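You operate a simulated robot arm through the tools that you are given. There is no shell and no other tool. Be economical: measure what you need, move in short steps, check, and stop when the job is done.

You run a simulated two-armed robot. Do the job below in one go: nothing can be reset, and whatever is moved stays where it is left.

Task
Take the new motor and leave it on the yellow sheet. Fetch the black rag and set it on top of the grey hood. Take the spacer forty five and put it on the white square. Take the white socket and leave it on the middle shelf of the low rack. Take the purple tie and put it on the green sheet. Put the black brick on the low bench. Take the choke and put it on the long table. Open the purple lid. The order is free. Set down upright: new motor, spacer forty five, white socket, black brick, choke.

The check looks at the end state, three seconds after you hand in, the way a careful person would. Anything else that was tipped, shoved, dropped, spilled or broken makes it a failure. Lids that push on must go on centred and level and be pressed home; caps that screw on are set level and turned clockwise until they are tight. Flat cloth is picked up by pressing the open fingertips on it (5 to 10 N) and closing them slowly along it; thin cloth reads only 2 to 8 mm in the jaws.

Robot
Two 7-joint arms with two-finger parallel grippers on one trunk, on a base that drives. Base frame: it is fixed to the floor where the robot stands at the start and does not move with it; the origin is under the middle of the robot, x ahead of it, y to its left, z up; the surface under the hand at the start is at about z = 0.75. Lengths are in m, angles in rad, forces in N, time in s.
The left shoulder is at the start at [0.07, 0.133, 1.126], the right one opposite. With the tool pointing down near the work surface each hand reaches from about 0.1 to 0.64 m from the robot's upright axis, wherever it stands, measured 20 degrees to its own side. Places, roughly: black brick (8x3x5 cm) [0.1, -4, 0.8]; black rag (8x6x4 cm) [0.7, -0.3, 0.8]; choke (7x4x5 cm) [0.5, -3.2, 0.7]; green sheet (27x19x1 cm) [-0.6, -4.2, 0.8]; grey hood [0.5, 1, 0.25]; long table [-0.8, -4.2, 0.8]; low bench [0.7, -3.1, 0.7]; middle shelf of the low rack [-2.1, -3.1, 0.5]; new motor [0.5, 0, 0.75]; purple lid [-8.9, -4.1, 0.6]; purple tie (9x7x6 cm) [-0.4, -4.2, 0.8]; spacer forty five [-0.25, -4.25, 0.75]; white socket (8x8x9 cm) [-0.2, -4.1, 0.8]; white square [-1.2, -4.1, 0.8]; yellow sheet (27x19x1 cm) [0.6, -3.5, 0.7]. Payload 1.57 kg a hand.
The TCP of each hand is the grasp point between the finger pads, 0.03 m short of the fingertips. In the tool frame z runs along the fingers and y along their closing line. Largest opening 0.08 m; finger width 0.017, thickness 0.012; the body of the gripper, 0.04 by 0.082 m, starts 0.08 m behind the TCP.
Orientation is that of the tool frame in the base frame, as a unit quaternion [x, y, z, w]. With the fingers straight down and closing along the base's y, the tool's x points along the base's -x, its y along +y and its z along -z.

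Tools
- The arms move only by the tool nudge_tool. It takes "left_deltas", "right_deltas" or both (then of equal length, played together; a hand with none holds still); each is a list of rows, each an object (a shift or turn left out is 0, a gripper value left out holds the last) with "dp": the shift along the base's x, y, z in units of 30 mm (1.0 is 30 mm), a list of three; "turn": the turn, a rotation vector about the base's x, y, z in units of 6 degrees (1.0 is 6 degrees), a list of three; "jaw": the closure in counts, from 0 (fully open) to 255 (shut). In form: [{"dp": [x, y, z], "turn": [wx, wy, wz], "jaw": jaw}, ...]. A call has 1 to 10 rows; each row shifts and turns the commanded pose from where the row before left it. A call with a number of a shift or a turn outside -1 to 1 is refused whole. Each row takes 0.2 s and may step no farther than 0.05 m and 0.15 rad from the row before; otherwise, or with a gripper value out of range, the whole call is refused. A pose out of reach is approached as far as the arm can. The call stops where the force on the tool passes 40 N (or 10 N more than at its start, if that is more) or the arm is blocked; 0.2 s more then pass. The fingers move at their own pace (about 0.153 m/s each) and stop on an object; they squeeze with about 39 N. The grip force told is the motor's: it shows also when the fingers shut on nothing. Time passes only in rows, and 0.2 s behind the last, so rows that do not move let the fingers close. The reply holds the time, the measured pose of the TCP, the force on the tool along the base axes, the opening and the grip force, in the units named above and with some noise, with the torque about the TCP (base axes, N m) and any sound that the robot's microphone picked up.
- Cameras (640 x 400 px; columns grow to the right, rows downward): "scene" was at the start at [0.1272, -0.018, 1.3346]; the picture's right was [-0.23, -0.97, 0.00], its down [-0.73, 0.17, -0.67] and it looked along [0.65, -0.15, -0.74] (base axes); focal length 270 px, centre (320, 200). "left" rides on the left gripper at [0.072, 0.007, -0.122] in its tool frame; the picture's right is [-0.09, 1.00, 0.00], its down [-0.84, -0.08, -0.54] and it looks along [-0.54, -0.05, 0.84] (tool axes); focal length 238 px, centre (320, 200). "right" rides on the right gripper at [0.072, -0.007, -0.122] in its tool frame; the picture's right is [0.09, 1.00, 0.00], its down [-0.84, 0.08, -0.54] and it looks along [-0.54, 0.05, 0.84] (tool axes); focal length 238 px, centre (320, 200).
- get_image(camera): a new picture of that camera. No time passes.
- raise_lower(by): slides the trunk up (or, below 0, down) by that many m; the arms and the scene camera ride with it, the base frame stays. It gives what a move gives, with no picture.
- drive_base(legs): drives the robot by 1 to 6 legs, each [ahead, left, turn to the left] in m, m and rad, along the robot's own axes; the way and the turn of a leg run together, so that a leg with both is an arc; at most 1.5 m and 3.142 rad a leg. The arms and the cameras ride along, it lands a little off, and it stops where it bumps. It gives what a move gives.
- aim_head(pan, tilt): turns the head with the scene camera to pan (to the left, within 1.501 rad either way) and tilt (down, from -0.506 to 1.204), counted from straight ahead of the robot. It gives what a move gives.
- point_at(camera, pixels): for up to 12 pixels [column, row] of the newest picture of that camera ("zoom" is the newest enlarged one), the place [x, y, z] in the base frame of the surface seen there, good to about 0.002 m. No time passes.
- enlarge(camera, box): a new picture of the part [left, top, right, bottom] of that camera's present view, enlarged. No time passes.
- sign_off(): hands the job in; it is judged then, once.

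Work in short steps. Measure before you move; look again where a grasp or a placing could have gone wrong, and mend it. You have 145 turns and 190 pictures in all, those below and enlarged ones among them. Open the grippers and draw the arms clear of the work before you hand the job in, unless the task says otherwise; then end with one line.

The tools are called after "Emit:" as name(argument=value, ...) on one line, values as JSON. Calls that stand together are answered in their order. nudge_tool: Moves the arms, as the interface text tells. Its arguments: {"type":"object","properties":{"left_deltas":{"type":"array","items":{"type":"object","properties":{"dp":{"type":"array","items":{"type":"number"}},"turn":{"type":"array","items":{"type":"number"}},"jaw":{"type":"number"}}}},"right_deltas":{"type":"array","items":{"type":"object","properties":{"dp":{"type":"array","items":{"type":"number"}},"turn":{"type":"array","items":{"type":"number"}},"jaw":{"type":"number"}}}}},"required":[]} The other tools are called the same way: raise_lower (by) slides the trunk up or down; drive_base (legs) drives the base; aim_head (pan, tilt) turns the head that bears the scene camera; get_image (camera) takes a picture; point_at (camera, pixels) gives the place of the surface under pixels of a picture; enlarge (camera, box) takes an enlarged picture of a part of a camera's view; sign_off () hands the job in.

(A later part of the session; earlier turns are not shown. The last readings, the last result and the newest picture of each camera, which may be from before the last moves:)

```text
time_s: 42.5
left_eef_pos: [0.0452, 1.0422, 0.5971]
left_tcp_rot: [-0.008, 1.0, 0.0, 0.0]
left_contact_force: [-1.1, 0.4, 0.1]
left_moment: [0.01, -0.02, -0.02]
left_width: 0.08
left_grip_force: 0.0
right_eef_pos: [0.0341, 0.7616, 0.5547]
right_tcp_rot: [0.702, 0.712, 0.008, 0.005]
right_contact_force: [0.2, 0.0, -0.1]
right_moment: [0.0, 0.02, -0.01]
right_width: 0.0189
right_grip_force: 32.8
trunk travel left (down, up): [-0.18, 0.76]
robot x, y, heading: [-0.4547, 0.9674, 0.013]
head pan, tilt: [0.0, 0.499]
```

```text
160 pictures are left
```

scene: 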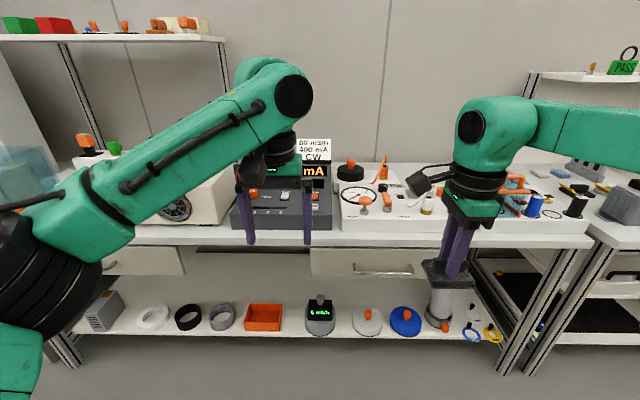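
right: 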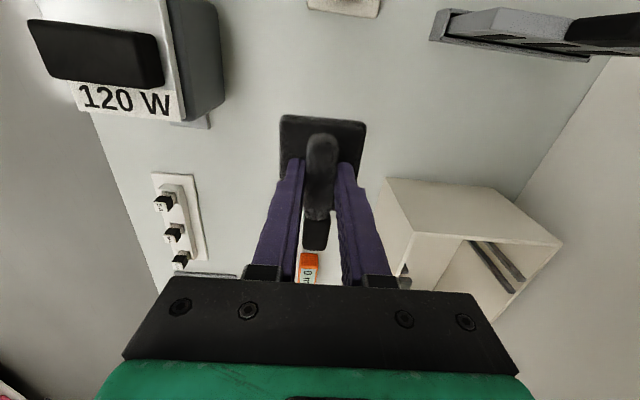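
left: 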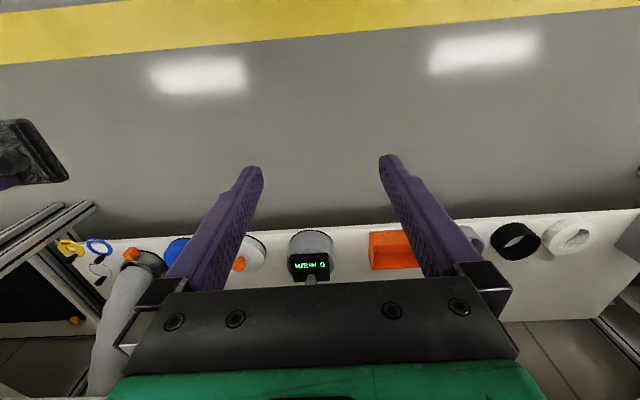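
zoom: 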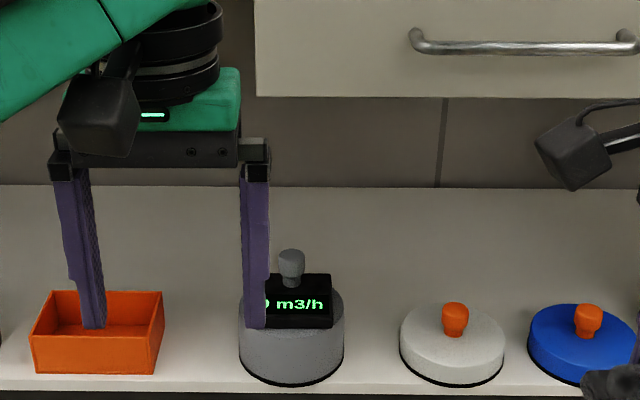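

The drawer overhangs part of the hood, so a straight-down approach is out; I'd come in tilted from the front. I move the left hand aside for a clear look at the hood.

Emit:
nudge_tool(left_deltas=[{"dp": [0, 1, 0]}, {"dp": [0, 1, 0]}, {"dp": [0, 1, 0]}, {"dp": [0, 1, 0]}, {"dp": [0, 1, 0]}, {"dp": [0, 1, 0]}])

Emit:
enlarge(camera="scene", box=[270, 150, 370, 270])

Emit:
point_at(camera="zoom", pixels=[[240, 165], [240, 210], [340, 210], [255, 220], [320, 280], [240, 260], [240, 320], [300, 320], [170, 230], [210, 260], [180, 270], [400, 270]])

```text
time_s: 43.9
left_eef_pos: [0.0435, 1.2205, 0.5975]
left_tcp_rot: [-0.008, 1.0, 0.0, 0.001]
left_contact_force: [-1.0, -0.2, -0.7]
left_moment: [0.03, -0.03, 0.01]
left_width: 0.0799
left_grip_force: 0.1
right_eef_pos: [0.0337, 0.7616, 0.555]
right_tcp_rot: [0.702, 0.713, 0.008, 0.005]
right_contact_force: [-0.6, 0.3, -0.4]
right_moment: [0.04, 0.0, -0.01]
right_width: 0.0187
right_grip_force: 33.3
trunk travel left (down, up): [-0.18, 0.76]
robot x, y, heading: [-0.4562, 0.9694, 0.009]
head pan, tilt: [0.0, 0.499]
```

```text
3.33 times, centred on (320, 210) of scene
```

zoom: 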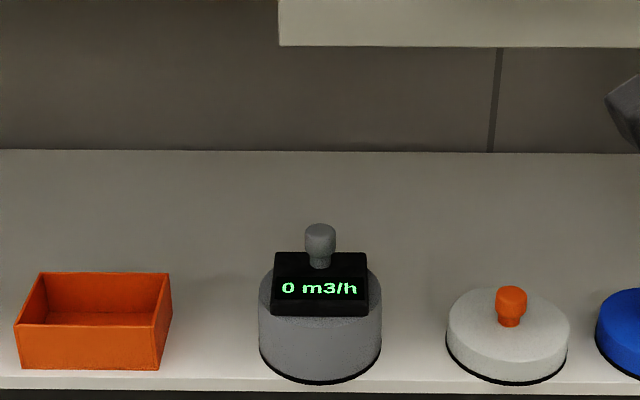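

```text
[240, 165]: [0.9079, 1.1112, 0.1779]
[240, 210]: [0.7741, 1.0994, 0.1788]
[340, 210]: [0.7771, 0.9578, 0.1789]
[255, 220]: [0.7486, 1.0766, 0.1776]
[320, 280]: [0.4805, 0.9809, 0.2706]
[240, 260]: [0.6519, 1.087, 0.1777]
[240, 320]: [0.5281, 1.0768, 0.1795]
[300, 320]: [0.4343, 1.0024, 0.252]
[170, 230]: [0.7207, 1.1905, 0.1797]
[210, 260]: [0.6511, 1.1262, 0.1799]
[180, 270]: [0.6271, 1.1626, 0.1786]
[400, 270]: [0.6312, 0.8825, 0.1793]
```

Hood: slab top z≈0.27 over x 0.44–0.53, y 0.93–1.035, knob at x≈0.51. The rag must come in with a ~40° tilted hand yet level, so I'll regrasp it on a free worktop patch; I raise the trunk and look for one.

Emit:
raise_lower(by=0.4)

Emit:
aim_head(pan=0.7, tilt=0.5)

Emit:
get_image(camera="scene")

Emit:
aim_head(pan=-0.6, tilt=0.5)

Emit:
get_image(camera="scene")

```text
time_s: 47.7
left_eef_pos: [0.0436, 1.2205, 0.9984]
left_tcp_rot: [-0.008, 1.0, 0.001, 0.0]
left_contact_force: [0.1, 0.8, 0.2]
left_moment: [-0.01, -0.02, 0.01]
left_width: 0.0801
left_grip_force: 0.0
right_eef_pos: [0.0339, 0.7611, 0.9542]
right_tcp_rot: [0.702, 0.712, 0.007, 0.005]
right_contact_force: [0.3, 0.0, -0.6]
right_moment: [0.01, 0.0, 0.0]
right_width: 0.0186
right_grip_force: 33.2
trunk travel left (down, up): [-0.58, 0.36]
robot x, y, heading: [-0.4553, 0.9676, 0.013]
head pan, tilt: [0.0, 0.499]
```

```text
time_s: 48.8
left_eef_pos: [0.0433, 1.2203, 0.9984]
left_tcp_rot: [-0.009, 1.0, 0.0, 0.001]
left_contact_force: [-0.4, -0.9, 1.2]
left_moment: [0.01, 0.0, 0.0]
left_width: 0.08
left_grip_force: 0.1
right_eef_pos: [0.0343, 0.7621, 0.9562]
right_tcp_rot: [0.702, 0.712, 0.007, 0.005]
right_contact_force: [0.4, 0.2, 0.2]
right_moment: [0.03, 0.01, 0.01]
right_width: 0.0187
right_grip_force: 33.1
trunk travel left (down, up): [-0.58, 0.36]
robot x, y, heading: [-0.4532, 0.9673, 0.013]
head pan, tilt: [0.7, 0.499]
```

```text
158 pictures are left
```

scene: 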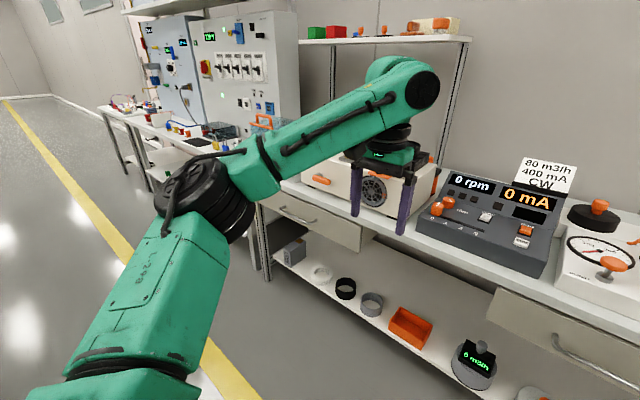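

```text
time_s: 50.3
left_eef_pos: [0.0447, 1.2214, 0.9972]
left_tcp_rot: [-0.009, 1.0, -0.001, 0.0]
left_contact_force: [-0.7, 1.0, 0.4]
left_moment: [0.01, 0.0, 0.02]
left_width: 0.0799
left_grip_force: 0.0
right_eef_pos: [0.0349, 0.7621, 0.9553]
right_tcp_rot: [0.702, 0.712, 0.007, 0.004]
right_contact_force: [0.2, -0.2, -0.8]
right_moment: [0.0, 0.0, 0.0]
right_width: 0.0186
right_grip_force: 32.6
trunk travel left (down, up): [-0.58, 0.36]
robot x, y, heading: [-0.4556, 0.967, 0.014]
head pan, tilt: [-0.6, 0.499]
```

```text
157 pictures are left
```

scene: 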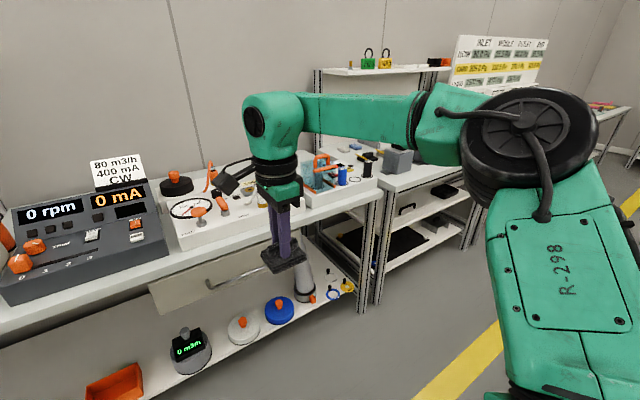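

No free patch here; I use the front of the first table. Drive back there and turn the right hand +90° so the ridge lies along x.

Emit:
drive_base(legs=[[0, -1.3, -0.013], [0.35, 0, 0]])

Emit:
nudge_tool(right_deltas=[{"turn": [0, 0, 1]}, {"turn": [0, 0, 1]}, {"turn": [0, 0, 1]}, {"turn": [0, 0, 1]}, {"turn": [0, 0, 1]}, {"turn": [0, 0, 1]}, {"turn": [0, 0, 1]}, {"turn": [0, 0, 1]}, {"turn": [0, 0, 1]}, {"turn": [0, 0, 1]}])

Emit:
nudge_tool(right_deltas=[{"turn": [0, 0, 1]}, {"turn": [0, 0, 1]}, {"turn": [0, 0, 1]}, {"turn": [0, 0, 1]}, {"turn": [0, 0, 0.9]}, {"turn": [0, 0, 0]}])

Emit:
aim_head(pan=-0.3, tilt=0.95)

Emit:
get_image(camera="scene")

```text
time_s: 58.7
left_eef_pos: [0.4164, -0.0827, 0.9982]
left_tcp_rot: [-0.005, 1.0, 0.001, 0.0]
left_contact_force: [-0.7, -0.1, 0.2]
left_moment: [-0.02, 0.05, -0.02]
left_width: 0.0802
left_grip_force: 0.1
right_eef_pos: [0.4026, -0.5398, 0.9544]
right_tcp_rot: [0.705, 0.709, 0.007, 0.005]
right_contact_force: [-0.6, 0.8, -0.4]
right_moment: [-0.02, 0.01, -0.05]
right_width: 0.0189
right_grip_force: 33.3
trunk travel left (down, up): [-0.58, 0.36]
robot x, y, heading: [-0.0842, -0.3317, 0.008]
head pan, tilt: [-0.6, 0.499]
```

```text
time_s: 60.9
left_eef_pos: [0.4156, -0.0827, 0.9985]
left_tcp_rot: [-0.004, 1.0, 0.001, 0.0]
left_contact_force: [0.0, 0.5, -0.5]
left_moment: [0.01, 0.0, -0.02]
left_width: 0.08
left_grip_force: 0.1
right_eef_pos: [0.4034, -0.5407, 0.9559]
right_tcp_rot: [0.255, 0.967, 0.009, 0.0]
right_contact_force: [-0.2, 0.1, 0.1]
right_moment: [0.0, -0.04, 0.02]
right_width: 0.0186
right_grip_force: 33.6
trunk travel left (down, up): [-0.58, 0.36]
robot x, y, heading: [-0.0811, -0.3352, 0.006]
head pan, tilt: [-0.6, 0.499]
```

```text
time_s: 62.3
left_eef_pos: [0.416, -0.0828, 0.9989]
left_tcp_rot: [-0.004, 1.0, 0.0, 0.0]
left_contact_force: [0.3, 0.3, -0.9]
left_moment: [0.01, -0.02, 0.01]
left_width: 0.0797
left_grip_force: 0.0
right_eef_pos: [0.403, -0.5398, 0.9544]
right_tcp_rot: [0.002, 1.0, 0.009, -0.001]
right_contact_force: [-0.2, -0.2, 0.3]
right_moment: [-0.01, 0.03, 0.01]
right_width: 0.019
right_grip_force: 33.5
trunk travel left (down, up): [-0.58, 0.36]
robot x, y, heading: [-0.0838, -0.3333, 0.007]
head pan, tilt: [-0.6, 0.499]
```

```text
time_s: 63.2
left_eef_pos: [0.4174, -0.083, 0.9984]
left_tcp_rot: [-0.005, 1.0, 0.0, 0.0]
left_contact_force: [-0.1, 0.0, 0.5]
left_moment: [0.02, 0.02, -0.02]
left_width: 0.08
left_grip_force: 0.1
right_eef_pos: [0.4023, -0.5411, 0.9538]
right_tcp_rot: [0.003, 1.0, 0.009, -0.002]
right_contact_force: [-0.4, -0.1, 0.1]
right_moment: [-0.01, 0.05, -0.02]
right_width: 0.0188
right_grip_force: 33.1
trunk travel left (down, up): [-0.58, 0.36]
robot x, y, heading: [-0.0851, -0.3313, 0.009]
head pan, tilt: [-0.3, 0.949]
```

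```text
156 pictures are left
```

scene: 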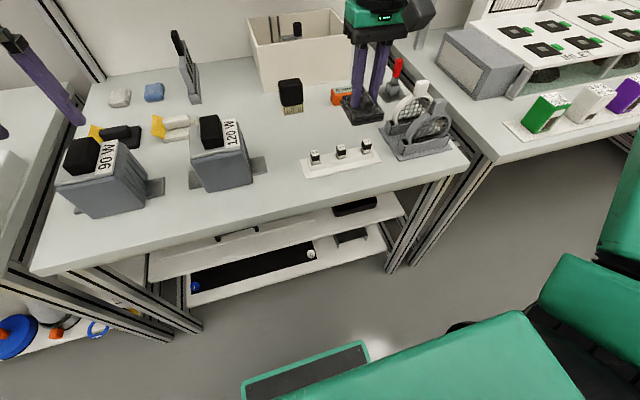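

I measure the free front patch near (285,185) between the motor bracket and the switch strip.

Emit:
point_at(camera="scene", pixels=[[285, 185], [310, 178], [302, 160], [262, 172], [300, 207], [255, 195], [380, 160], [355, 120], [345, 98]])

```text
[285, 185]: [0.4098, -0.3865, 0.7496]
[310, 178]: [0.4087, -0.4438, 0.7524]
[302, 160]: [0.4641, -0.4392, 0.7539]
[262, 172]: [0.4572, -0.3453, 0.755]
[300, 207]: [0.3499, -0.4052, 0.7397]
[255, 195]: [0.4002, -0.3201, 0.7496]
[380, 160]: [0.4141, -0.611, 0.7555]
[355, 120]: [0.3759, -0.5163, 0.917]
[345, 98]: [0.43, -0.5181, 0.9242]
```

Patch at (0.40,−0.385) is free. Move over it and lower the rag to the table (TCP ≈0.803).

Emit:
nudge_tool(right_deltas=[{"dp": [0, 0.867, 0]}, {"dp": [0, 0.867, 0]}, {"dp": [0, 0.867, 0]}, {"dp": [0, 0.867, 0]}, {"dp": [0, 0.867, 0]}, {"dp": [0, 0.867, -0.5]}, {"dp": [0, 0, -1]}, {"dp": [0, 0, -1]}, {"dp": [0, 0, -1]}, {"dp": [0, 0, -1]}])

Emit:
nudge_tool(right_deltas=[{"dp": [0, 0, -0.4]}, {"dp": [0, 0, -0.13]}, {"dp": [0, 0, 0]}])

```text
time_s: 65.4
left_eef_pos: [0.4164, -0.0815, 0.997]
left_tcp_rot: [-0.004, 1.0, 0.0, 0.0]
left_contact_force: [0.7, -0.4, 0.4]
left_moment: [-0.02, -0.01, -0.03]
left_width: 0.0799
left_grip_force: 0.0
right_eef_pos: [0.3718, -0.4216, 0.8117]
right_tcp_rot: [0.004, 1.0, 0.01, -0.001]
right_contact_force: [-1.0, 0.2, -0.2]
right_moment: [0.01, 0.0, 0.0]
right_width: 0.0184
right_grip_force: 33.4
right hand out of reach, approached as far as the arm can: row 4, 5, 6, 10
trunk travel left (down, up): [-0.58, 0.36]
robot x, y, heading: [-0.0826, -0.3343, 0.008]
head pan, tilt: [-0.3, 0.949]
```

```text
time_s: 66.2
left_eef_pos: [0.415, -0.0816, 0.9999]
left_tcp_rot: [-0.005, 1.0, 0.0, 0.001]
left_contact_force: [0.1, -0.1, -0.1]
left_moment: [0.01, 0.01, -0.02]
left_width: 0.08
left_grip_force: 0.1
right_eef_pos: [0.3695, -0.4229, 0.7992]
right_tcp_rot: [0.003, 1.0, 0.011, 0.001]
right_contact_force: [4.3, -0.6, 14.9]
right_moment: [-0.46, -0.05, 0.06]
right_width: 0.0189
right_grip_force: 33.0
right hand out of reach, approached as far as the arm can: row 2
trunk travel left (down, up): [-0.58, 0.36]
robot x, y, heading: [-0.0812, -0.3305, 0.01]
head pan, tilt: [-0.3, 0.949]
```

Rag is on the table with 15 N. Release, rise 6 mm and tilt the hand 42° leaning back toward me.

Emit:
nudge_tool(right_deltas=[{"jaw": 0}, {"jaw": 0}, {"dp": [0, 0, 0.3], "jaw": 0}, {"turn": [0, -1, 0]}, {"turn": [0, -1, 0]}, {"turn": [0, -1, 0]}, {"turn": [0, -1, 0]}, {"turn": [0, -1, 0]}, {"turn": [0, -1, 0]}, {"turn": [0, -1, 0]}])

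Emit:
get_image(camera="right")

Emit:
get_image(camera="scene")

```text
time_s: 68.4
left_eef_pos: [0.4163, -0.0821, 0.9979]
left_tcp_rot: [-0.004, 1.0, 0.0, 0.0]
left_contact_force: [0.5, -0.4, 0.1]
left_moment: [0.02, -0.02, 0.01]
left_width: 0.0802
left_grip_force: 0.0
right_eef_pos: [0.3691, -0.4225, 0.8066]
right_tcp_rot: [-0.001, 0.934, 0.01, 0.357]
right_contact_force: [0.5, 0.4, 0.3]
right_moment: [-0.04, -0.02, -0.02]
right_width: 0.0801
right_grip_force: 0.0
trunk travel left (down, up): [-0.58, 0.36]
robot x, y, heading: [-0.0825, -0.3322, 0.007]
head pan, tilt: [-0.3, 0.949]
```

```text
155 pictures are left
```

right: 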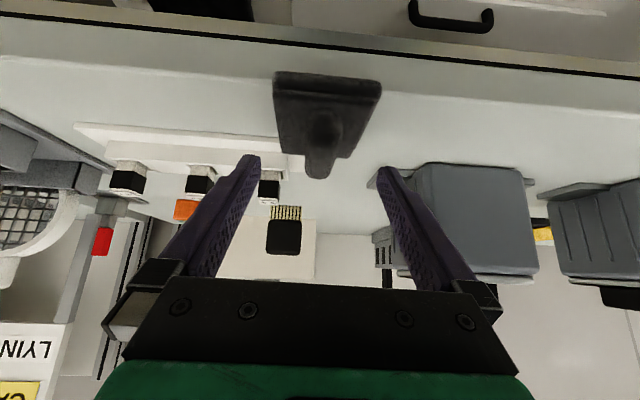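

```text
154 pictures are left
```

scene: 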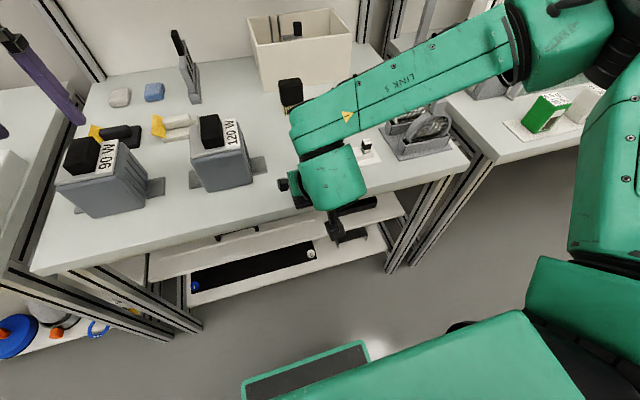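

Grasp geometry looks right; I check where my forearm runs and the rag's position.

Emit:
point_at(camera="scene", pixels=[[330, 170], [300, 130], [400, 85], [480, 50], [540, 50], [600, 30]])

Emit:
point_at(camera="right", pixels=[[324, 120], [320, 170], [280, 85], [375, 85], [282, 150], [350, 155], [328, 100]])

```text
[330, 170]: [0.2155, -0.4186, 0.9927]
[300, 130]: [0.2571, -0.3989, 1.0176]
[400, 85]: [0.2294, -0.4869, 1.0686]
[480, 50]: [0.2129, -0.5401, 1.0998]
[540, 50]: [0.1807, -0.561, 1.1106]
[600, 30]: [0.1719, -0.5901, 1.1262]
```

```text
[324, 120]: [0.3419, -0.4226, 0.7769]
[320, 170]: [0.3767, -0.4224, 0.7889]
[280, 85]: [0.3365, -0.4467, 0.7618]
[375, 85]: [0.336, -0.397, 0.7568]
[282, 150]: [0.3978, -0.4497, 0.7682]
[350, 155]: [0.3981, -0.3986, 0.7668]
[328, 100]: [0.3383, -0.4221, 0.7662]
```

Forearm stays at x<0.26, good for the low bench. Shift −9 mm x, −5 mm z and close on the ridge.

Emit:
nudge_tool(right_deltas=[{"dp": [-0.35, 0, -0.18]}, {"jaw": 150}, {"jaw": 200}, {"jaw": 255}, {"jaw": 255}, {"jaw": 255}, {"dp": [-0.3, 0, 1]}, {"dp": [-0.5, 0, 1]}, {"dp": [-0.5, 0, 1]}])

Emit:
get_image(camera="right")

```text
time_s: 70.4
left_eef_pos: [0.414, -0.0811, 0.9993]
left_tcp_rot: [-0.004, 1.0, 0.0, 0.0]
left_contact_force: [-0.2, 0.2, -0.4]
left_moment: [0.01, -0.03, 0.03]
left_width: 0.0801
left_grip_force: 0.1
right_eef_pos: [0.3185, -0.424, 0.8915]
right_tcp_rot: [-0.001, 0.934, 0.009, 0.357]
right_contact_force: [-0.6, -0.3, 0.5]
right_moment: [0.04, -0.02, -0.03]
right_width: 0.019
right_grip_force: 33.2
trunk travel left (down, up): [-0.58, 0.36]
robot x, y, heading: [-0.083, -0.3343, 0.009]
head pan, tilt: [-0.3, 0.949]
```

```text
153 pictures are left
```

right: 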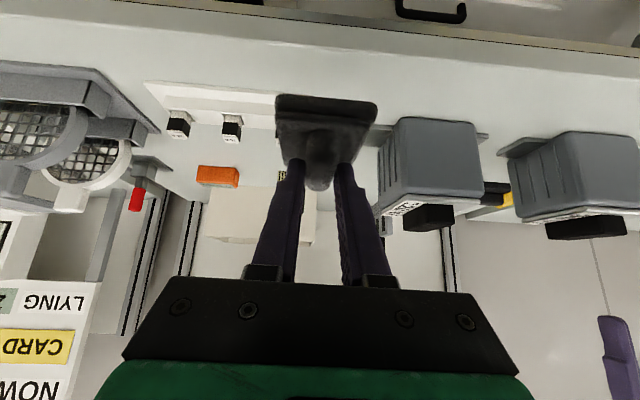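

Rag regrasped level at a 42° hand tilt. I back off, retract the left hand so it clears the bench, and drive to the hood.

Emit:
drive_base(legs=[[-0.4, 0, -0.008], [0, 1.4, 0]])

Emit:
nudge_tool(left_deltas=[{"dp": [-1, 0, 0]}, {"dp": [-1, 0, 0]}, {"dp": [-1, 0, 0]}, {"dp": [-1, 0, 0]}, {"dp": [-1, 0, 0]}, {"dp": [-1, 0, 0]}, {"dp": [-1, 0, 0]}, {"dp": [-1, 0, 0]}, {"dp": [-1, 0, 0]}, {"dp": [-1, 0, 0]}])

Emit:
raise_lower(by=-0.4)

Emit:
raise_lower(by=-0.1)

Emit:
aim_head(pan=0.0, tilt=0.6)

Emit:
get_image(camera="scene")

```text
time_s: 79.5
left_eef_pos: [0.0155, 1.3352, 0.9977]
left_tcp_rot: [-0.007, 1.0, 0.0, 0.0]
left_contact_force: [0.7, 0.5, -0.6]
left_moment: [-0.05, 0.01, -0.02]
left_width: 0.0796
left_grip_force: 0.0
right_eef_pos: [-0.0801, 0.9946, 0.891]
right_tcp_rot: [-0.003, 0.934, 0.01, 0.357]
right_contact_force: [0.2, 1.1, -0.8]
right_moment: [0.0, 0.0, 0.0]
right_width: 0.0187
right_grip_force: 32.7
trunk travel left (down, up): [-0.58, 0.36]
robot x, y, heading: [-0.485, 1.0832, 0.009]
head pan, tilt: [-0.3, 0.949]
```

```text
time_s: 81.7
left_eef_pos: [-0.2686, 1.308, 0.9971]
left_tcp_rot: [-0.006, 1.0, 0.0, 0.0]
left_contact_force: [0.0, -0.7, -0.3]
left_moment: [0.03, -0.02, -0.02]
left_width: 0.0801
left_grip_force: 0.1
left hand out of reach, approached as far as the arm can: row 8, 9, 10
right_eef_pos: [-0.0813, 0.9939, 0.8909]
right_tcp_rot: [-0.001, 0.934, 0.009, 0.356]
right_contact_force: [-0.9, 0.0, -1.0]
right_moment: [0.0, 0.03, 0.01]
right_width: 0.0187
right_grip_force: 33.0
trunk travel left (down, up): [-0.58, 0.36]
robot x, y, heading: [-0.4837, 1.0834, 0.008]
head pan, tilt: [-0.3, 0.949]
```

```text
time_s: 85.6
left_eef_pos: [-0.2665, 1.3076, 0.5971]
left_tcp_rot: [-0.005, 1.0, 0.0, -0.001]
left_contact_force: [0.4, -0.4, 0.1]
left_moment: [0.02, -0.02, -0.01]
left_width: 0.0797
left_grip_force: 0.0
right_eef_pos: [-0.0805, 0.9939, 0.4912]
right_tcp_rot: [-0.002, 0.934, 0.01, 0.356]
right_contact_force: [-1.2, 0.6, -1.2]
right_moment: [0.02, 0.02, 0.05]
right_width: 0.0189
right_grip_force: 33.0
trunk travel left (down, up): [-0.18, 0.76]
robot x, y, heading: [-0.4857, 1.0844, 0.013]
head pan, tilt: [-0.3, 0.949]
```

```text
time_s: 86.9
left_eef_pos: [-0.2678, 1.3079, 0.4975]
left_tcp_rot: [-0.005, 1.0, 0.0, -0.001]
left_contact_force: [-1.0, 0.4, -0.4]
left_moment: [0.03, -0.04, -0.01]
left_width: 0.0801
left_grip_force: 0.0
right_eef_pos: [-0.0802, 0.9957, 0.3908]
right_tcp_rot: [-0.003, 0.934, 0.01, 0.358]
right_contact_force: [0.8, -0.4, -0.1]
right_moment: [0.0, 0.01, -0.03]
right_width: 0.0187
right_grip_force: 33.5
trunk travel left (down, up): [-0.08, 0.86]
robot x, y, heading: [-0.4819, 1.0845, 0.01]
head pan, tilt: [-0.3, 0.949]
```

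```text
time_s: 87.7
left_eef_pos: [-0.2667, 1.3093, 0.4958]
left_tcp_rot: [-0.005, 1.0, -0.001, -0.002]
left_contact_force: [-0.7, 1.0, 0.4]
left_moment: [0.04, 0.0, 0.0]
left_width: 0.08
left_grip_force: 0.0
right_eef_pos: [-0.0806, 0.9939, 0.3909]
right_tcp_rot: [-0.003, 0.934, 0.01, 0.357]
right_contact_force: [-0.4, -0.3, -0.3]
right_moment: [-0.02, 0.03, 0.01]
right_width: 0.019
right_grip_force: 33.6
trunk travel left (down, up): [-0.08, 0.86]
robot x, y, heading: [-0.4818, 1.0861, 0.007]
head pan, tilt: [0.0, 0.6]
```

```text
152 pictures are left
```

scene: 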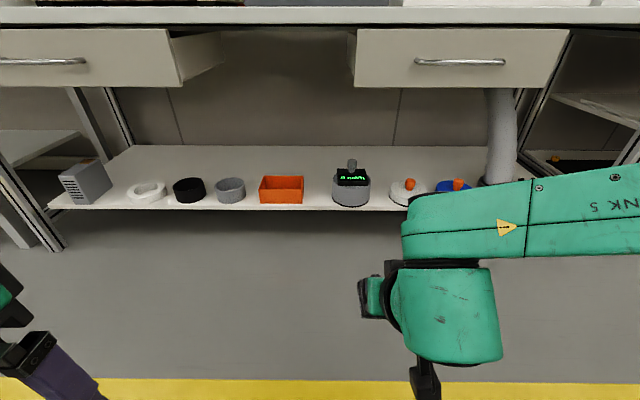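

I check my forearm's top/front edge relative to the hand to make sure it clears the bench edge (x=0.348).

Emit:
point_at(camera="scene", pixels=[[412, 198], [440, 195], [480, 192], [530, 184], [600, 172], [408, 225], [460, 84], [640, 165]])

```text
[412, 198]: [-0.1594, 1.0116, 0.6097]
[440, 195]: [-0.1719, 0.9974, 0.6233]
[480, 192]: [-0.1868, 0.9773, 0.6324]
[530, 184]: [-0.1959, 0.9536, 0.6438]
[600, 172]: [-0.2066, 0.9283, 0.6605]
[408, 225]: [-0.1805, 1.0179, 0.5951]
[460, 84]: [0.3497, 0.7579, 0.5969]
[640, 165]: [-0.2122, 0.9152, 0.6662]
```

Forearm will pass about 3–5 cm under the drawer. Lower the trunk 5.5 cm so the rag is at approach height, and drive ahead 0.46.

Emit:
raise_lower(by=-0.055)

Emit:
drive_base(legs=[[0.46, -0.01, 0]])

Emit:
get_image(camera="scene")

Emit:
get_image(camera="right")

```text
time_s: 88.7
left_eef_pos: [-0.2665, 1.3086, 0.4425]
left_tcp_rot: [-0.005, 1.0, 0.0, -0.002]
left_contact_force: [0.2, -0.3, 0.4]
left_moment: [0.01, 0.0, 0.01]
left_width: 0.08
left_grip_force: 0.0
right_eef_pos: [-0.0798, 0.994, 0.3357]
right_tcp_rot: [-0.002, 0.934, 0.01, 0.357]
right_contact_force: [0.3, -0.8, -0.6]
right_moment: [-0.01, 0.02, -0.01]
right_width: 0.0189
right_grip_force: 33.4
trunk travel left (down, up): [-0.025, 0.915]
robot x, y, heading: [-0.4854, 1.0836, 0.009]
head pan, tilt: [0.0, 0.6]
```

```text
time_s: 91.5
left_eef_pos: [0.2057, 1.3049, 0.4419]
left_tcp_rot: [-0.008, 1.0, 0.0, -0.001]
left_contact_force: [-0.2, -0.1, -0.1]
left_moment: [-0.01, -0.01, 0.0]
left_width: 0.0797
left_grip_force: 0.1
right_eef_pos: [0.393, 0.9921, 0.3359]
right_tcp_rot: [-0.004, 0.934, 0.011, 0.357]
right_contact_force: [-0.3, 0.4, 0.0]
right_moment: [-0.02, 0.0, -0.02]
right_width: 0.0188
right_grip_force: 32.7
trunk travel left (down, up): [-0.025, 0.915]
robot x, y, heading: [-0.012, 1.0794, 0.011]
head pan, tilt: [0.0, 0.6]
```

```text
151 pictures are left
```

scene: 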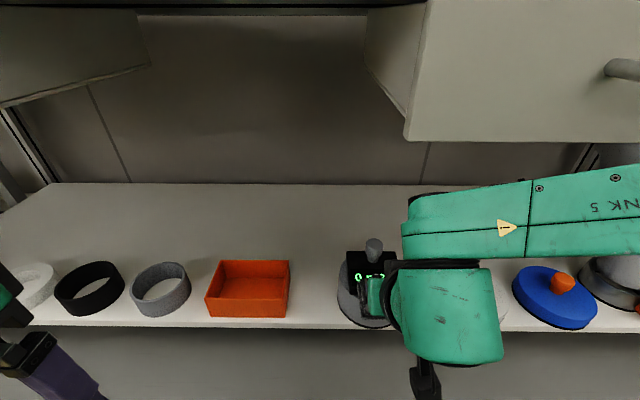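

```text
150 pictures are left
```

right: 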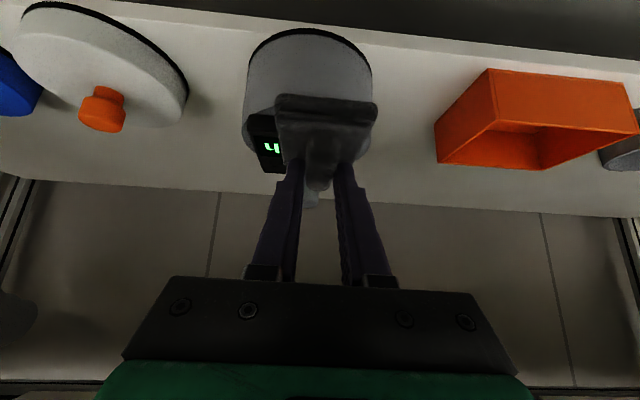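

The rag is near the hood's front, 1 cm too far left. I advance +57 mm in x, −10 mm in y with the arm.

Emit:
nudge_tool(right_deltas=[{"dp": [0.5, -0.1, 0]}, {"dp": [0.5, -0.1, 0]}, {"dp": [0.5, -0.1, 0]}, {"dp": [0.4, -0.05, 0]}, {"dp": [0, 0, 0]}])

Emit:
get_image(camera="right")

```text
time_s: 92.7
left_eef_pos: [0.2039, 1.3061, 0.4413]
left_tcp_rot: [-0.008, 1.0, 0.001, -0.001]
left_contact_force: [0.0, 0.1, 0.1]
left_moment: [0.0, 0.0, -0.01]
left_width: 0.0798
left_grip_force: 0.1
right_eef_pos: [0.45, 0.9811, 0.3365]
right_tcp_rot: [-0.004, 0.934, 0.011, 0.357]
right_contact_force: [-0.1, -0.1, -0.7]
right_moment: [0.0, -0.04, 0.01]
right_width: 0.0188
right_grip_force: 33.0
trunk travel left (down, up): [-0.025, 0.915]
robot x, y, heading: [-0.0102, 1.0831, 0.01]
head pan, tilt: [0.0, 0.6]
```

```text
149 pictures are left
```

right: 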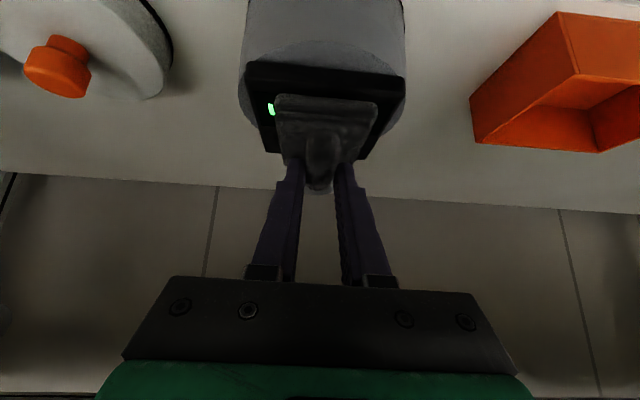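

Rag sits over the display slab in front of the knob. Lower gently until it rests.

Emit:
nudge_tool(right_deltas=[{"dp": [0, 0, -0.2]}, {"dp": [0, 0, -0.15]}, {"dp": [0, 0, -0.1]}, {"dp": [0, 0, 0]}])

```text
time_s: 93.7
left_eef_pos: [0.2046, 1.3057, 0.4427]
left_tcp_rot: [-0.008, 1.0, 0.0, -0.001]
left_contact_force: [0.6, 0.6, -0.3]
left_moment: [0.0, 0.01, -0.01]
left_width: 0.0802
left_grip_force: 0.0
right_eef_pos: [0.4498, 0.9839, 0.3233]
right_tcp_rot: [-0.004, 0.934, 0.011, 0.357]
right_contact_force: [-3.2, 0.4, 3.0]
right_moment: [-0.13, 0.05, -0.06]
right_width: 0.0187
right_grip_force: 32.5
trunk travel left (down, up): [-0.025, 0.915]
robot x, y, heading: [-0.0089, 1.0792, 0.012]
head pan, tilt: [0.0, 0.6]
```

Contact felt (3 N). Open partly and withdraw along the tool axis.

Emit:
nudge_tool(right_deltas=[{"jaw": 120}, {"jaw": 80}, {"jaw": 80}, {"dp": [-0.35, 0, 0.4]}, {"dp": [-0.7, 0, 0.4]}, {"dp": [-0.9, 0, 0.2]}, {"dp": [-1, 0, 0]}, {"dp": [-1, 0, 0]}])

Emit:
get_image(camera="right")

Emit:
enlarge(camera="scene", box=[280, 200, 440, 340])

```text
time_s: 95.5
left_eef_pos: [0.2048, 1.3045, 0.4427]
left_tcp_rot: [-0.009, 1.0, 0.0, -0.001]
left_contact_force: [-0.1, 0.2, 0.1]
left_moment: [0.0, 0.01, -0.02]
left_width: 0.0802
left_grip_force: 0.0
right_eef_pos: [0.3333, 0.9817, 0.3509]
right_tcp_rot: [-0.003, 0.935, 0.01, 0.355]
right_contact_force: [-0.3, 0.3, -0.4]
right_moment: [0.01, -0.01, -0.01]
right_width: 0.0551
right_grip_force: 0.0
trunk travel left (down, up): [-0.025, 0.915]
robot x, y, heading: [-0.0104, 1.081, 0.012]
head pan, tilt: [0.0, 0.6]
```

```text
148 pictures are left
```

right: 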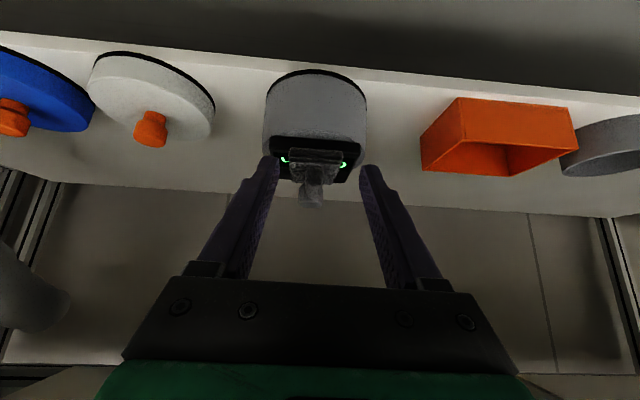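

```text
2.86 times, centred on (360, 270) of scene
```

zoom: 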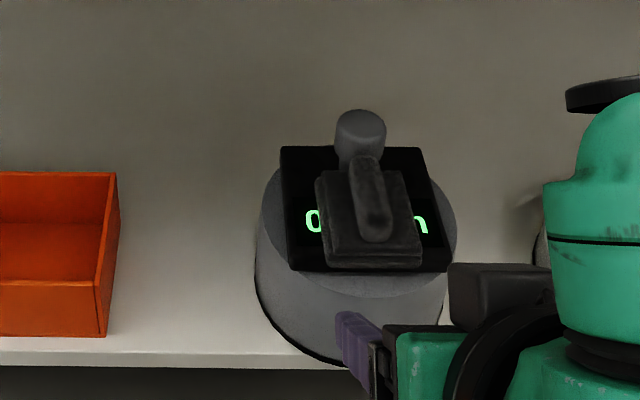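

The rag lies flat on the hood's top. Now back off, raise the trunk, straighten the right hand and drive to the motor.

Emit:
drive_base(legs=[[-0.45, 0, -0.012]])

Emit:
raise_lower(by=0.4)

Emit:
raise_lower(by=0.25)

Emit:
drive_base(legs=[[0, -1.33, 0]])

Emit:
nudge_tool(right_deltas=[{"turn": [0, 1, 0], "jaw": 0}, {"turn": [0, 1, 0]}, {"turn": [0, 1, 0]}, {"turn": [0, 1, 0]}, {"turn": [0, 1, 0]}, {"turn": [0, 1, 0]}, {"turn": [0, 1, 0]}, {"dp": [0, 0, 0]}, {"dp": [0, 0, 0]}], left_deltas=[{"dp": [1, 0, 0]}, {"dp": [1, 0, 0]}, {"dp": [1, 0, 0]}, {"dp": [1, 0, 0]}, {"dp": [1, 0, 0]}, {"dp": [1, 0, 0]}, {"dp": [1, 0, 0]}, {"dp": [1, 0, 0]}, {"dp": [0, 0, 0]}])

```text
time_s: 98.2
left_eef_pos: [-0.2452, 1.2995, 0.4417]
left_tcp_rot: [-0.004, 1.0, 0.001, -0.001]
left_contact_force: [0.4, -0.4, -0.9]
left_moment: [0.05, -0.01, 0.01]
left_width: 0.08
left_grip_force: 0.3
right_eef_pos: [-0.118, 0.9753, 0.3496]
right_tcp_rot: [0.001, 0.935, 0.007, 0.354]
right_contact_force: [-0.5, 0.2, 0.2]
right_moment: [0.02, -0.06, 0.0]
right_width: 0.0551
right_grip_force: 0.0
trunk travel left (down, up): [-0.025, 0.915]
robot x, y, heading: [-0.464, 1.0741, 0.005]
head pan, tilt: [0.0, 0.6]
```

```text
time_s: 102.1
left_eef_pos: [-0.2446, 1.3005, 0.8428]
left_tcp_rot: [-0.003, 1.0, -0.001, -0.001]
left_contact_force: [-0.3, 0.7, 0.2]
left_moment: [0.03, -0.01, 0.01]
left_width: 0.08
left_grip_force: 0.0
right_eef_pos: [-0.1174, 0.9759, 0.7503]
right_tcp_rot: [0.0, 0.935, 0.008, 0.355]
right_contact_force: [0.8, 0.5, 0.8]
right_moment: [-0.01, 0.03, 0.01]
right_width: 0.0549
right_grip_force: 0.0
trunk travel left (down, up): [-0.425, 0.515]
robot x, y, heading: [-0.4605, 1.076, 0.009]
head pan, tilt: [0.0, 0.6]
```

```text
time_s: 104.6
left_eef_pos: [-0.2444, 1.2997, 1.0923]
left_tcp_rot: [-0.003, 1.0, 0.0, -0.001]
left_contact_force: [0.8, -0.6, 0.4]
left_moment: [-0.02, -0.03, 0.02]
left_width: 0.0801
left_grip_force: 0.0
right_eef_pos: [-0.1181, 0.9759, 0.9997]
right_tcp_rot: [0.0, 0.935, 0.009, 0.354]
right_contact_force: [-0.1, -0.7, 0.5]
right_moment: [0.0, 0.01, 0.04]
right_width: 0.0549
right_grip_force: 0.3
trunk travel left (down, up): [-0.675, 0.265]
robot x, y, heading: [-0.4619, 1.0794, 0.004]
head pan, tilt: [0.0, 0.6]
```

```text
time_s: 111.4
left_eef_pos: [-0.2396, -0.0577, 1.0923]
left_tcp_rot: [0.0, 1.0, 0.001, -0.002]
left_contact_force: [0.5, 0.2, -0.3]
left_moment: [0.01, -0.02, 0.01]
left_width: 0.0801
left_grip_force: 0.1
right_eef_pos: [-0.115, -0.3817, 1.001]
right_tcp_rot: [0.004, 0.935, 0.007, 0.355]
right_contact_force: [0.1, -0.5, -0.2]
right_moment: [0.0, 0.01, 0.02]
right_width: 0.0549
right_grip_force: 0.1
trunk travel left (down, up): [-0.675, 0.265]
robot x, y, heading: [-0.4589, -0.277, -0.002]
head pan, tilt: [0.0, 0.6]
```

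```text
time_s: 113.4
left_eef_pos: [0.0025, -0.0567, 1.0911]
left_tcp_rot: [0.001, 1.0, 0.001, -0.001]
left_contact_force: [-0.5, -0.1, 0.7]
left_moment: [-0.01, 0.02, -0.04]
left_width: 0.0801
left_grip_force: 0.1
right_eef_pos: [-0.1156, -0.3827, 1.0023]
right_tcp_rot: [0.007, 1.0, 0.005, -0.003]
right_contact_force: [0.3, -0.2, -0.6]
right_moment: [-0.02, -0.02, 0.0]
right_width: 0.0801
right_grip_force: 0.1
trunk travel left (down, up): [-0.675, 0.265]
robot x, y, heading: [-0.4589, -0.2781, -0.005]
head pan, tilt: [0.0, 0.6]
```

Left hand is aligned in y with the motor; drive 0.475 ahead so it hovers over the handle, then look.

Emit:
drive_base(legs=[[0.473, 0, 0.004]])

Emit:
get_image(camera="left")

```text
time_s: 116.2
left_eef_pos: [0.4764, -0.0555, 1.0923]
left_tcp_rot: [-0.001, 1.0, 0.0, 0.0]
left_contact_force: [0.6, -0.2, 0.1]
left_moment: [-0.01, -0.02, -0.02]
left_width: 0.0802
left_grip_force: 0.0
right_eef_pos: [0.3609, -0.3797, 1.0004]
right_tcp_rot: [0.004, 1.0, 0.005, -0.003]
right_contact_force: [0.3, 0.3, 0.0]
right_moment: [-0.01, 0.01, 0.0]
right_width: 0.08
right_grip_force: 0.1
trunk travel left (down, up): [-0.675, 0.265]
robot x, y, heading: [0.0171, -0.2791, 0.006]
head pan, tilt: [0.0, 0.6]
```

```text
146 pictures are left
```

left: 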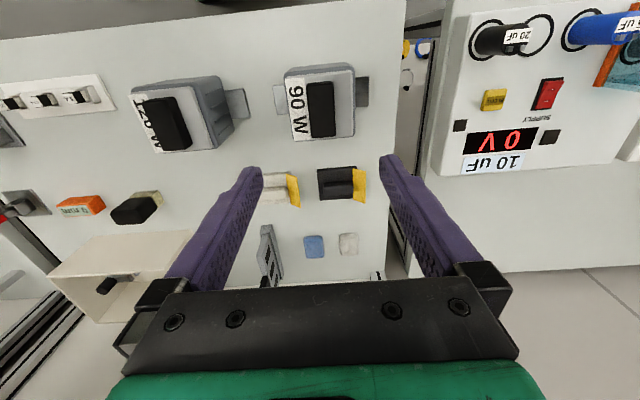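

Descend over the handle to TCP z≈0.889.

Emit:
nudge_tool(left_deltas=[{"dp": [0, 0.08, -1]}, {"dp": [0, 0, -1]}, {"dp": [0, 0, -1]}, {"dp": [0, 0, -1]}, {"dp": [0, 0, -1]}, {"dp": [0, 0, -1]}, {"dp": [0, 0, -0.75]}, {"dp": [0, 0, 0]}])

Emit:
get_image(camera="left")

```text
time_s: 118.0
left_eef_pos: [0.4763, -0.0535, 0.8897]
left_tcp_rot: [-0.002, 1.0, 0.001, 0.0]
left_contact_force: [0.8, -0.6, 0.2]
left_moment: [0.01, -0.01, 0.0]
left_width: 0.0801
left_grip_force: 0.0
right_eef_pos: [0.3606, -0.3801, 1.0007]
right_tcp_rot: [0.004, 1.0, 0.006, -0.003]
right_contact_force: [0.4, 0.3, -0.8]
right_moment: [0.0, 0.03, 0.0]
right_width: 0.0803
right_grip_force: 0.0
trunk travel left (down, up): [-0.675, 0.265]
robot x, y, heading: [0.0131, -0.2738, 0.004]
head pan, tilt: [0.0, 0.6]
```

```text
145 pictures are left
```

left: 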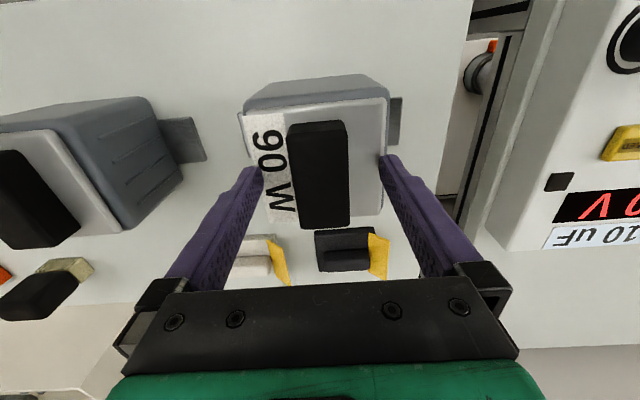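

Fingers straddle the handle well; close and lift.

Emit:
nudge_tool(left_deltas=[{"jaw": 150}, {"jaw": 255}, {"jaw": 255}, {"jaw": 255}])

Emit:
nudge_tool(left_deltas=[{"dp": [0, 0, 0.5]}, {"dp": [0, 0, 1]}, {"dp": [0, 0, 1]}, {"dp": [0, 0, 1]}, {"dp": [0, 0, 1]}])

Emit:
get_image(camera="left")

```text
time_s: 119.0
left_eef_pos: [0.4771, -0.0536, 0.8895]
left_tcp_rot: [-0.002, 1.0, 0.0, 0.0]
left_contact_force: [-0.6, 0.3, -0.1]
left_moment: [0.1, -0.13, -0.06]
left_width: 0.0358
left_grip_force: 38.4
right_eef_pos: [0.3605, -0.38, 1.001]
right_tcp_rot: [0.004, 1.0, 0.006, -0.003]
right_contact_force: [0.9, 0.5, 0.0]
right_moment: [0.04, -0.01, -0.02]
right_width: 0.0799
right_grip_force: 0.0
trunk travel left (down, up): [-0.675, 0.265]
robot x, y, heading: [0.0138, -0.2778, 0.001]
head pan, tilt: [0.0, 0.6]
```

```text
time_s: 120.2
left_eef_pos: [0.4766, -0.0529, 1.0238]
left_tcp_rot: [-0.002, 1.0, -0.001, -0.001]
left_contact_force: [-0.1, 0.6, -5.1]
left_moment: [-0.01, 0.04, 0.01]
left_width: 0.0357
left_grip_force: 39.3
right_eef_pos: [0.3603, -0.3797, 1.0004]
right_tcp_rot: [0.004, 1.0, 0.006, -0.004]
right_contact_force: [0.1, 0.0, -0.6]
right_moment: [0.03, -0.02, 0.0]
right_width: 0.0802
right_grip_force: 0.1
trunk travel left (down, up): [-0.675, 0.265]
robot x, y, heading: [0.0154, -0.2766, 0.005]
head pan, tilt: [0.0, 0.6]
```

```text
144 pictures are left
```

left: 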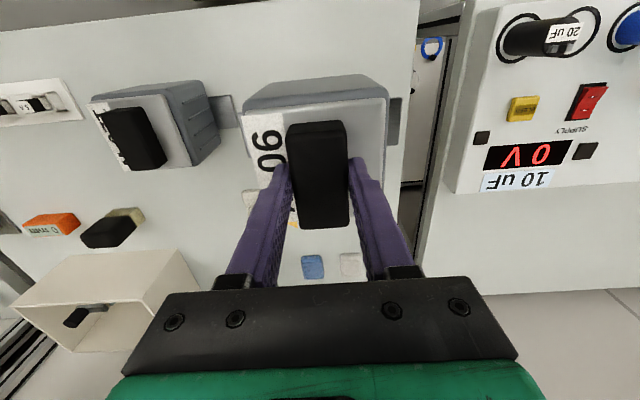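

Motor held (~5 N). I back away and drive along the aisle to the right, then look ahead at the low bench area.

Emit:
drive_base(legs=[[-0.55, 0, 0], [0, -1.2, 0]])

Emit:
aim_head(pan=-0.9, tilt=0.4)

Emit:
get_image(camera="scene")

Emit:
aim_head(pan=-1.5, tilt=0.4)

Emit:
get_image(camera="scene")

```text
time_s: 129.3
left_eef_pos: [-0.0802, -1.2946, 1.0243]
left_tcp_rot: [0.006, 1.0, 0.0, 0.0]
left_contact_force: [0.7, -0.9, -4.2]
left_moment: [0.0, -0.01, 0.0]
left_width: 0.0355
left_grip_force: 39.1
right_eef_pos: [-0.1999, -1.621, 1.0009]
right_tcp_rot: [0.01, 1.0, 0.005, -0.003]
right_contact_force: [-0.6, 0.7, 0.4]
right_moment: [0.0, -0.01, 0.02]
right_width: 0.0799
right_grip_force: 0.1
trunk travel left (down, up): [-0.675, 0.265]
robot x, y, heading: [-0.5459, -1.5123, -0.009]
head pan, tilt: [0.0, 0.6]
```

```text
time_s: 130.5
left_eef_pos: [-0.0799, -1.2956, 1.0235]
left_tcp_rot: [0.005, 1.0, 0.0, -0.002]
left_contact_force: [0.1, 0.3, -5.1]
left_moment: [0.0, 0.0, 0.02]
left_width: 0.0356
left_grip_force: 38.8
right_eef_pos: [-0.2012, -1.6209, 1.0009]
right_tcp_rot: [0.01, 1.0, 0.004, -0.003]
right_contact_force: [-0.2, 0.1, -0.4]
right_moment: [-0.01, 0.0, 0.03]
right_width: 0.0799
right_grip_force: 0.1
trunk travel left (down, up): [-0.675, 0.265]
robot x, y, heading: [-0.5457, -1.5126, -0.008]
head pan, tilt: [-0.901, 0.4]
```

```text
143 pictures are left
```

scene: 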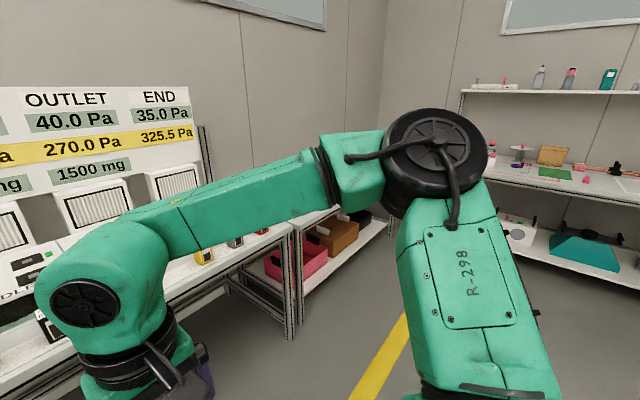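

```text
time_s: 131.5
left_eef_pos: [-0.0796, -1.295, 1.0238]
left_tcp_rot: [0.004, 1.0, 0.0, -0.001]
left_contact_force: [-0.4, 0.9, -5.2]
left_moment: [-0.01, 0.01, 0.01]
left_width: 0.0354
left_grip_force: 38.6
right_eef_pos: [-0.2, -1.6212, 1.0016]
right_tcp_rot: [0.01, 1.0, 0.005, -0.003]
right_contact_force: [-0.3, -0.6, 1.0]
right_moment: [0.0, 0.03, -0.02]
right_width: 0.0802
right_grip_force: 0.0
trunk travel left (down, up): [-0.675, 0.265]
robot x, y, heading: [-0.5455, -1.5129, -0.011]
head pan, tilt: [-1.499, 0.4]
```

```text
142 pictures are left
```

scene: 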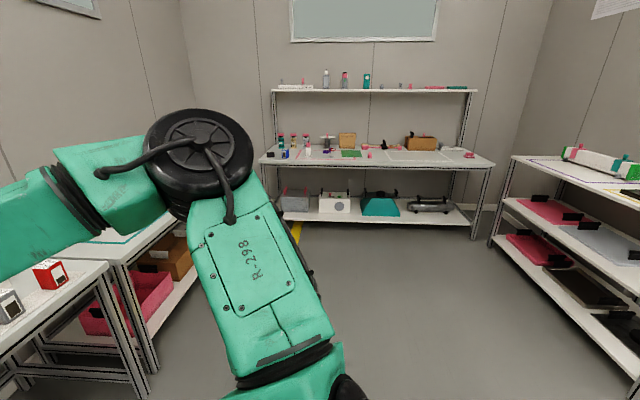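

The low bench continues the line on my front side at y≈−3.3; the long table is on the far wall. I drive another 1.6 m right and look at the low bench.

Emit:
drive_base(legs=[[0, -1.2, 0.01], [0, -0.5, 0]])

Emit:
aim_head(pan=0.0, tilt=0.6)

Emit:
get_image(camera="scene")

```text
time_s: 140.1
left_eef_pos: [-0.0713, -2.9695, 1.0233]
left_tcp_rot: [-0.012, 1.0, -0.001, 0.0]
left_contact_force: [0.4, -0.5, -5.5]
left_moment: [0.03, -0.02, 0.0]
left_width: 0.0357
left_grip_force: 39.6
right_eef_pos: [-0.1813, -3.2981, 1.001]
right_tcp_rot: [-0.006, 1.0, 0.004, -0.004]
right_contact_force: [0.3, 0.6, 0.3]
right_moment: [0.04, -0.01, 0.0]
right_width: 0.0799
right_grip_force: 0.0
trunk travel left (down, up): [-0.675, 0.265]
robot x, y, heading: [-0.5274, -3.2046, 0.023]
head pan, tilt: [-1.499, 0.4]
```

```text
time_s: 141.7
left_eef_pos: [-0.0712, -2.9697, 1.024]
left_tcp_rot: [-0.012, 1.0, 0.0, -0.002]
left_contact_force: [-0.3, 0.9, -5.4]
left_moment: [-0.01, -0.01, 0.02]
left_width: 0.0358
left_grip_force: 39.4
right_eef_pos: [-0.1812, -3.2992, 0.9991]
right_tcp_rot: [-0.006, 1.0, 0.005, -0.004]
right_contact_force: [-0.6, 0.8, -0.5]
right_moment: [0.02, -0.01, 0.02]
right_width: 0.0799
right_grip_force: 0.1
trunk travel left (down, up): [-0.675, 0.265]
robot x, y, heading: [-0.5297, -3.2072, 0.021]
head pan, tilt: [0.0, 0.6]
```

```text
141 pictures are left
```

scene: 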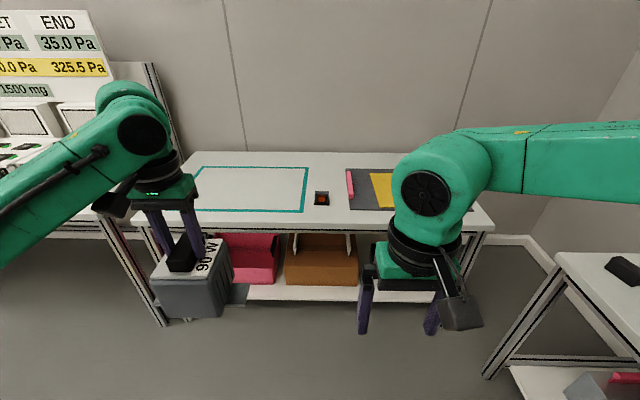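

I see the choke near (320,198), a yellow sheet at (382,190) partly hidden, teal outline left. I measure edges and the long table's corner.

Emit:
point_at(camera="scene", pixels=[[322, 198], [372, 175], [375, 205], [392, 175], [330, 222], [470, 222], [560, 255], [625, 265], [308, 170], [305, 210], [355, 205], [240, 220]])

Emit:
enlarge(camera="scene", box=[190, 140, 420, 240])

```text
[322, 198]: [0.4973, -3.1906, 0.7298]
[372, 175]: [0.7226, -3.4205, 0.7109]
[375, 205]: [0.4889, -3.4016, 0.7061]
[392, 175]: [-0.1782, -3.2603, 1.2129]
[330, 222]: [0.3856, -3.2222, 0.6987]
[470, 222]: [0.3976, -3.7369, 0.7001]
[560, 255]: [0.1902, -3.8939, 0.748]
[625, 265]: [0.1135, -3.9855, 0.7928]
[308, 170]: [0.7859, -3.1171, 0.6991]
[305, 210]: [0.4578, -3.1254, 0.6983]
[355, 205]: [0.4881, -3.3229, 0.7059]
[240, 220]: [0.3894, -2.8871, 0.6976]
```

```text
2.78 times, centred on (305, 190) of scene
```

zoom: 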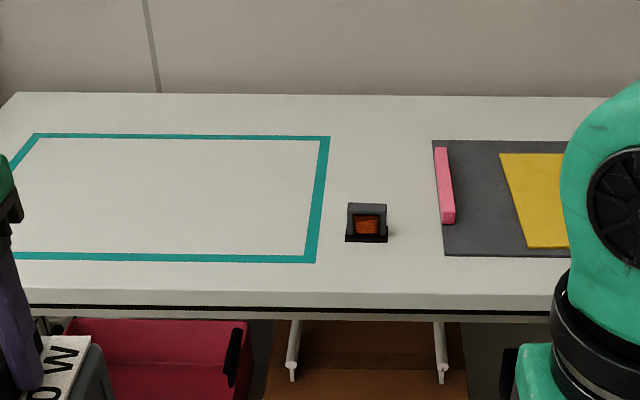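

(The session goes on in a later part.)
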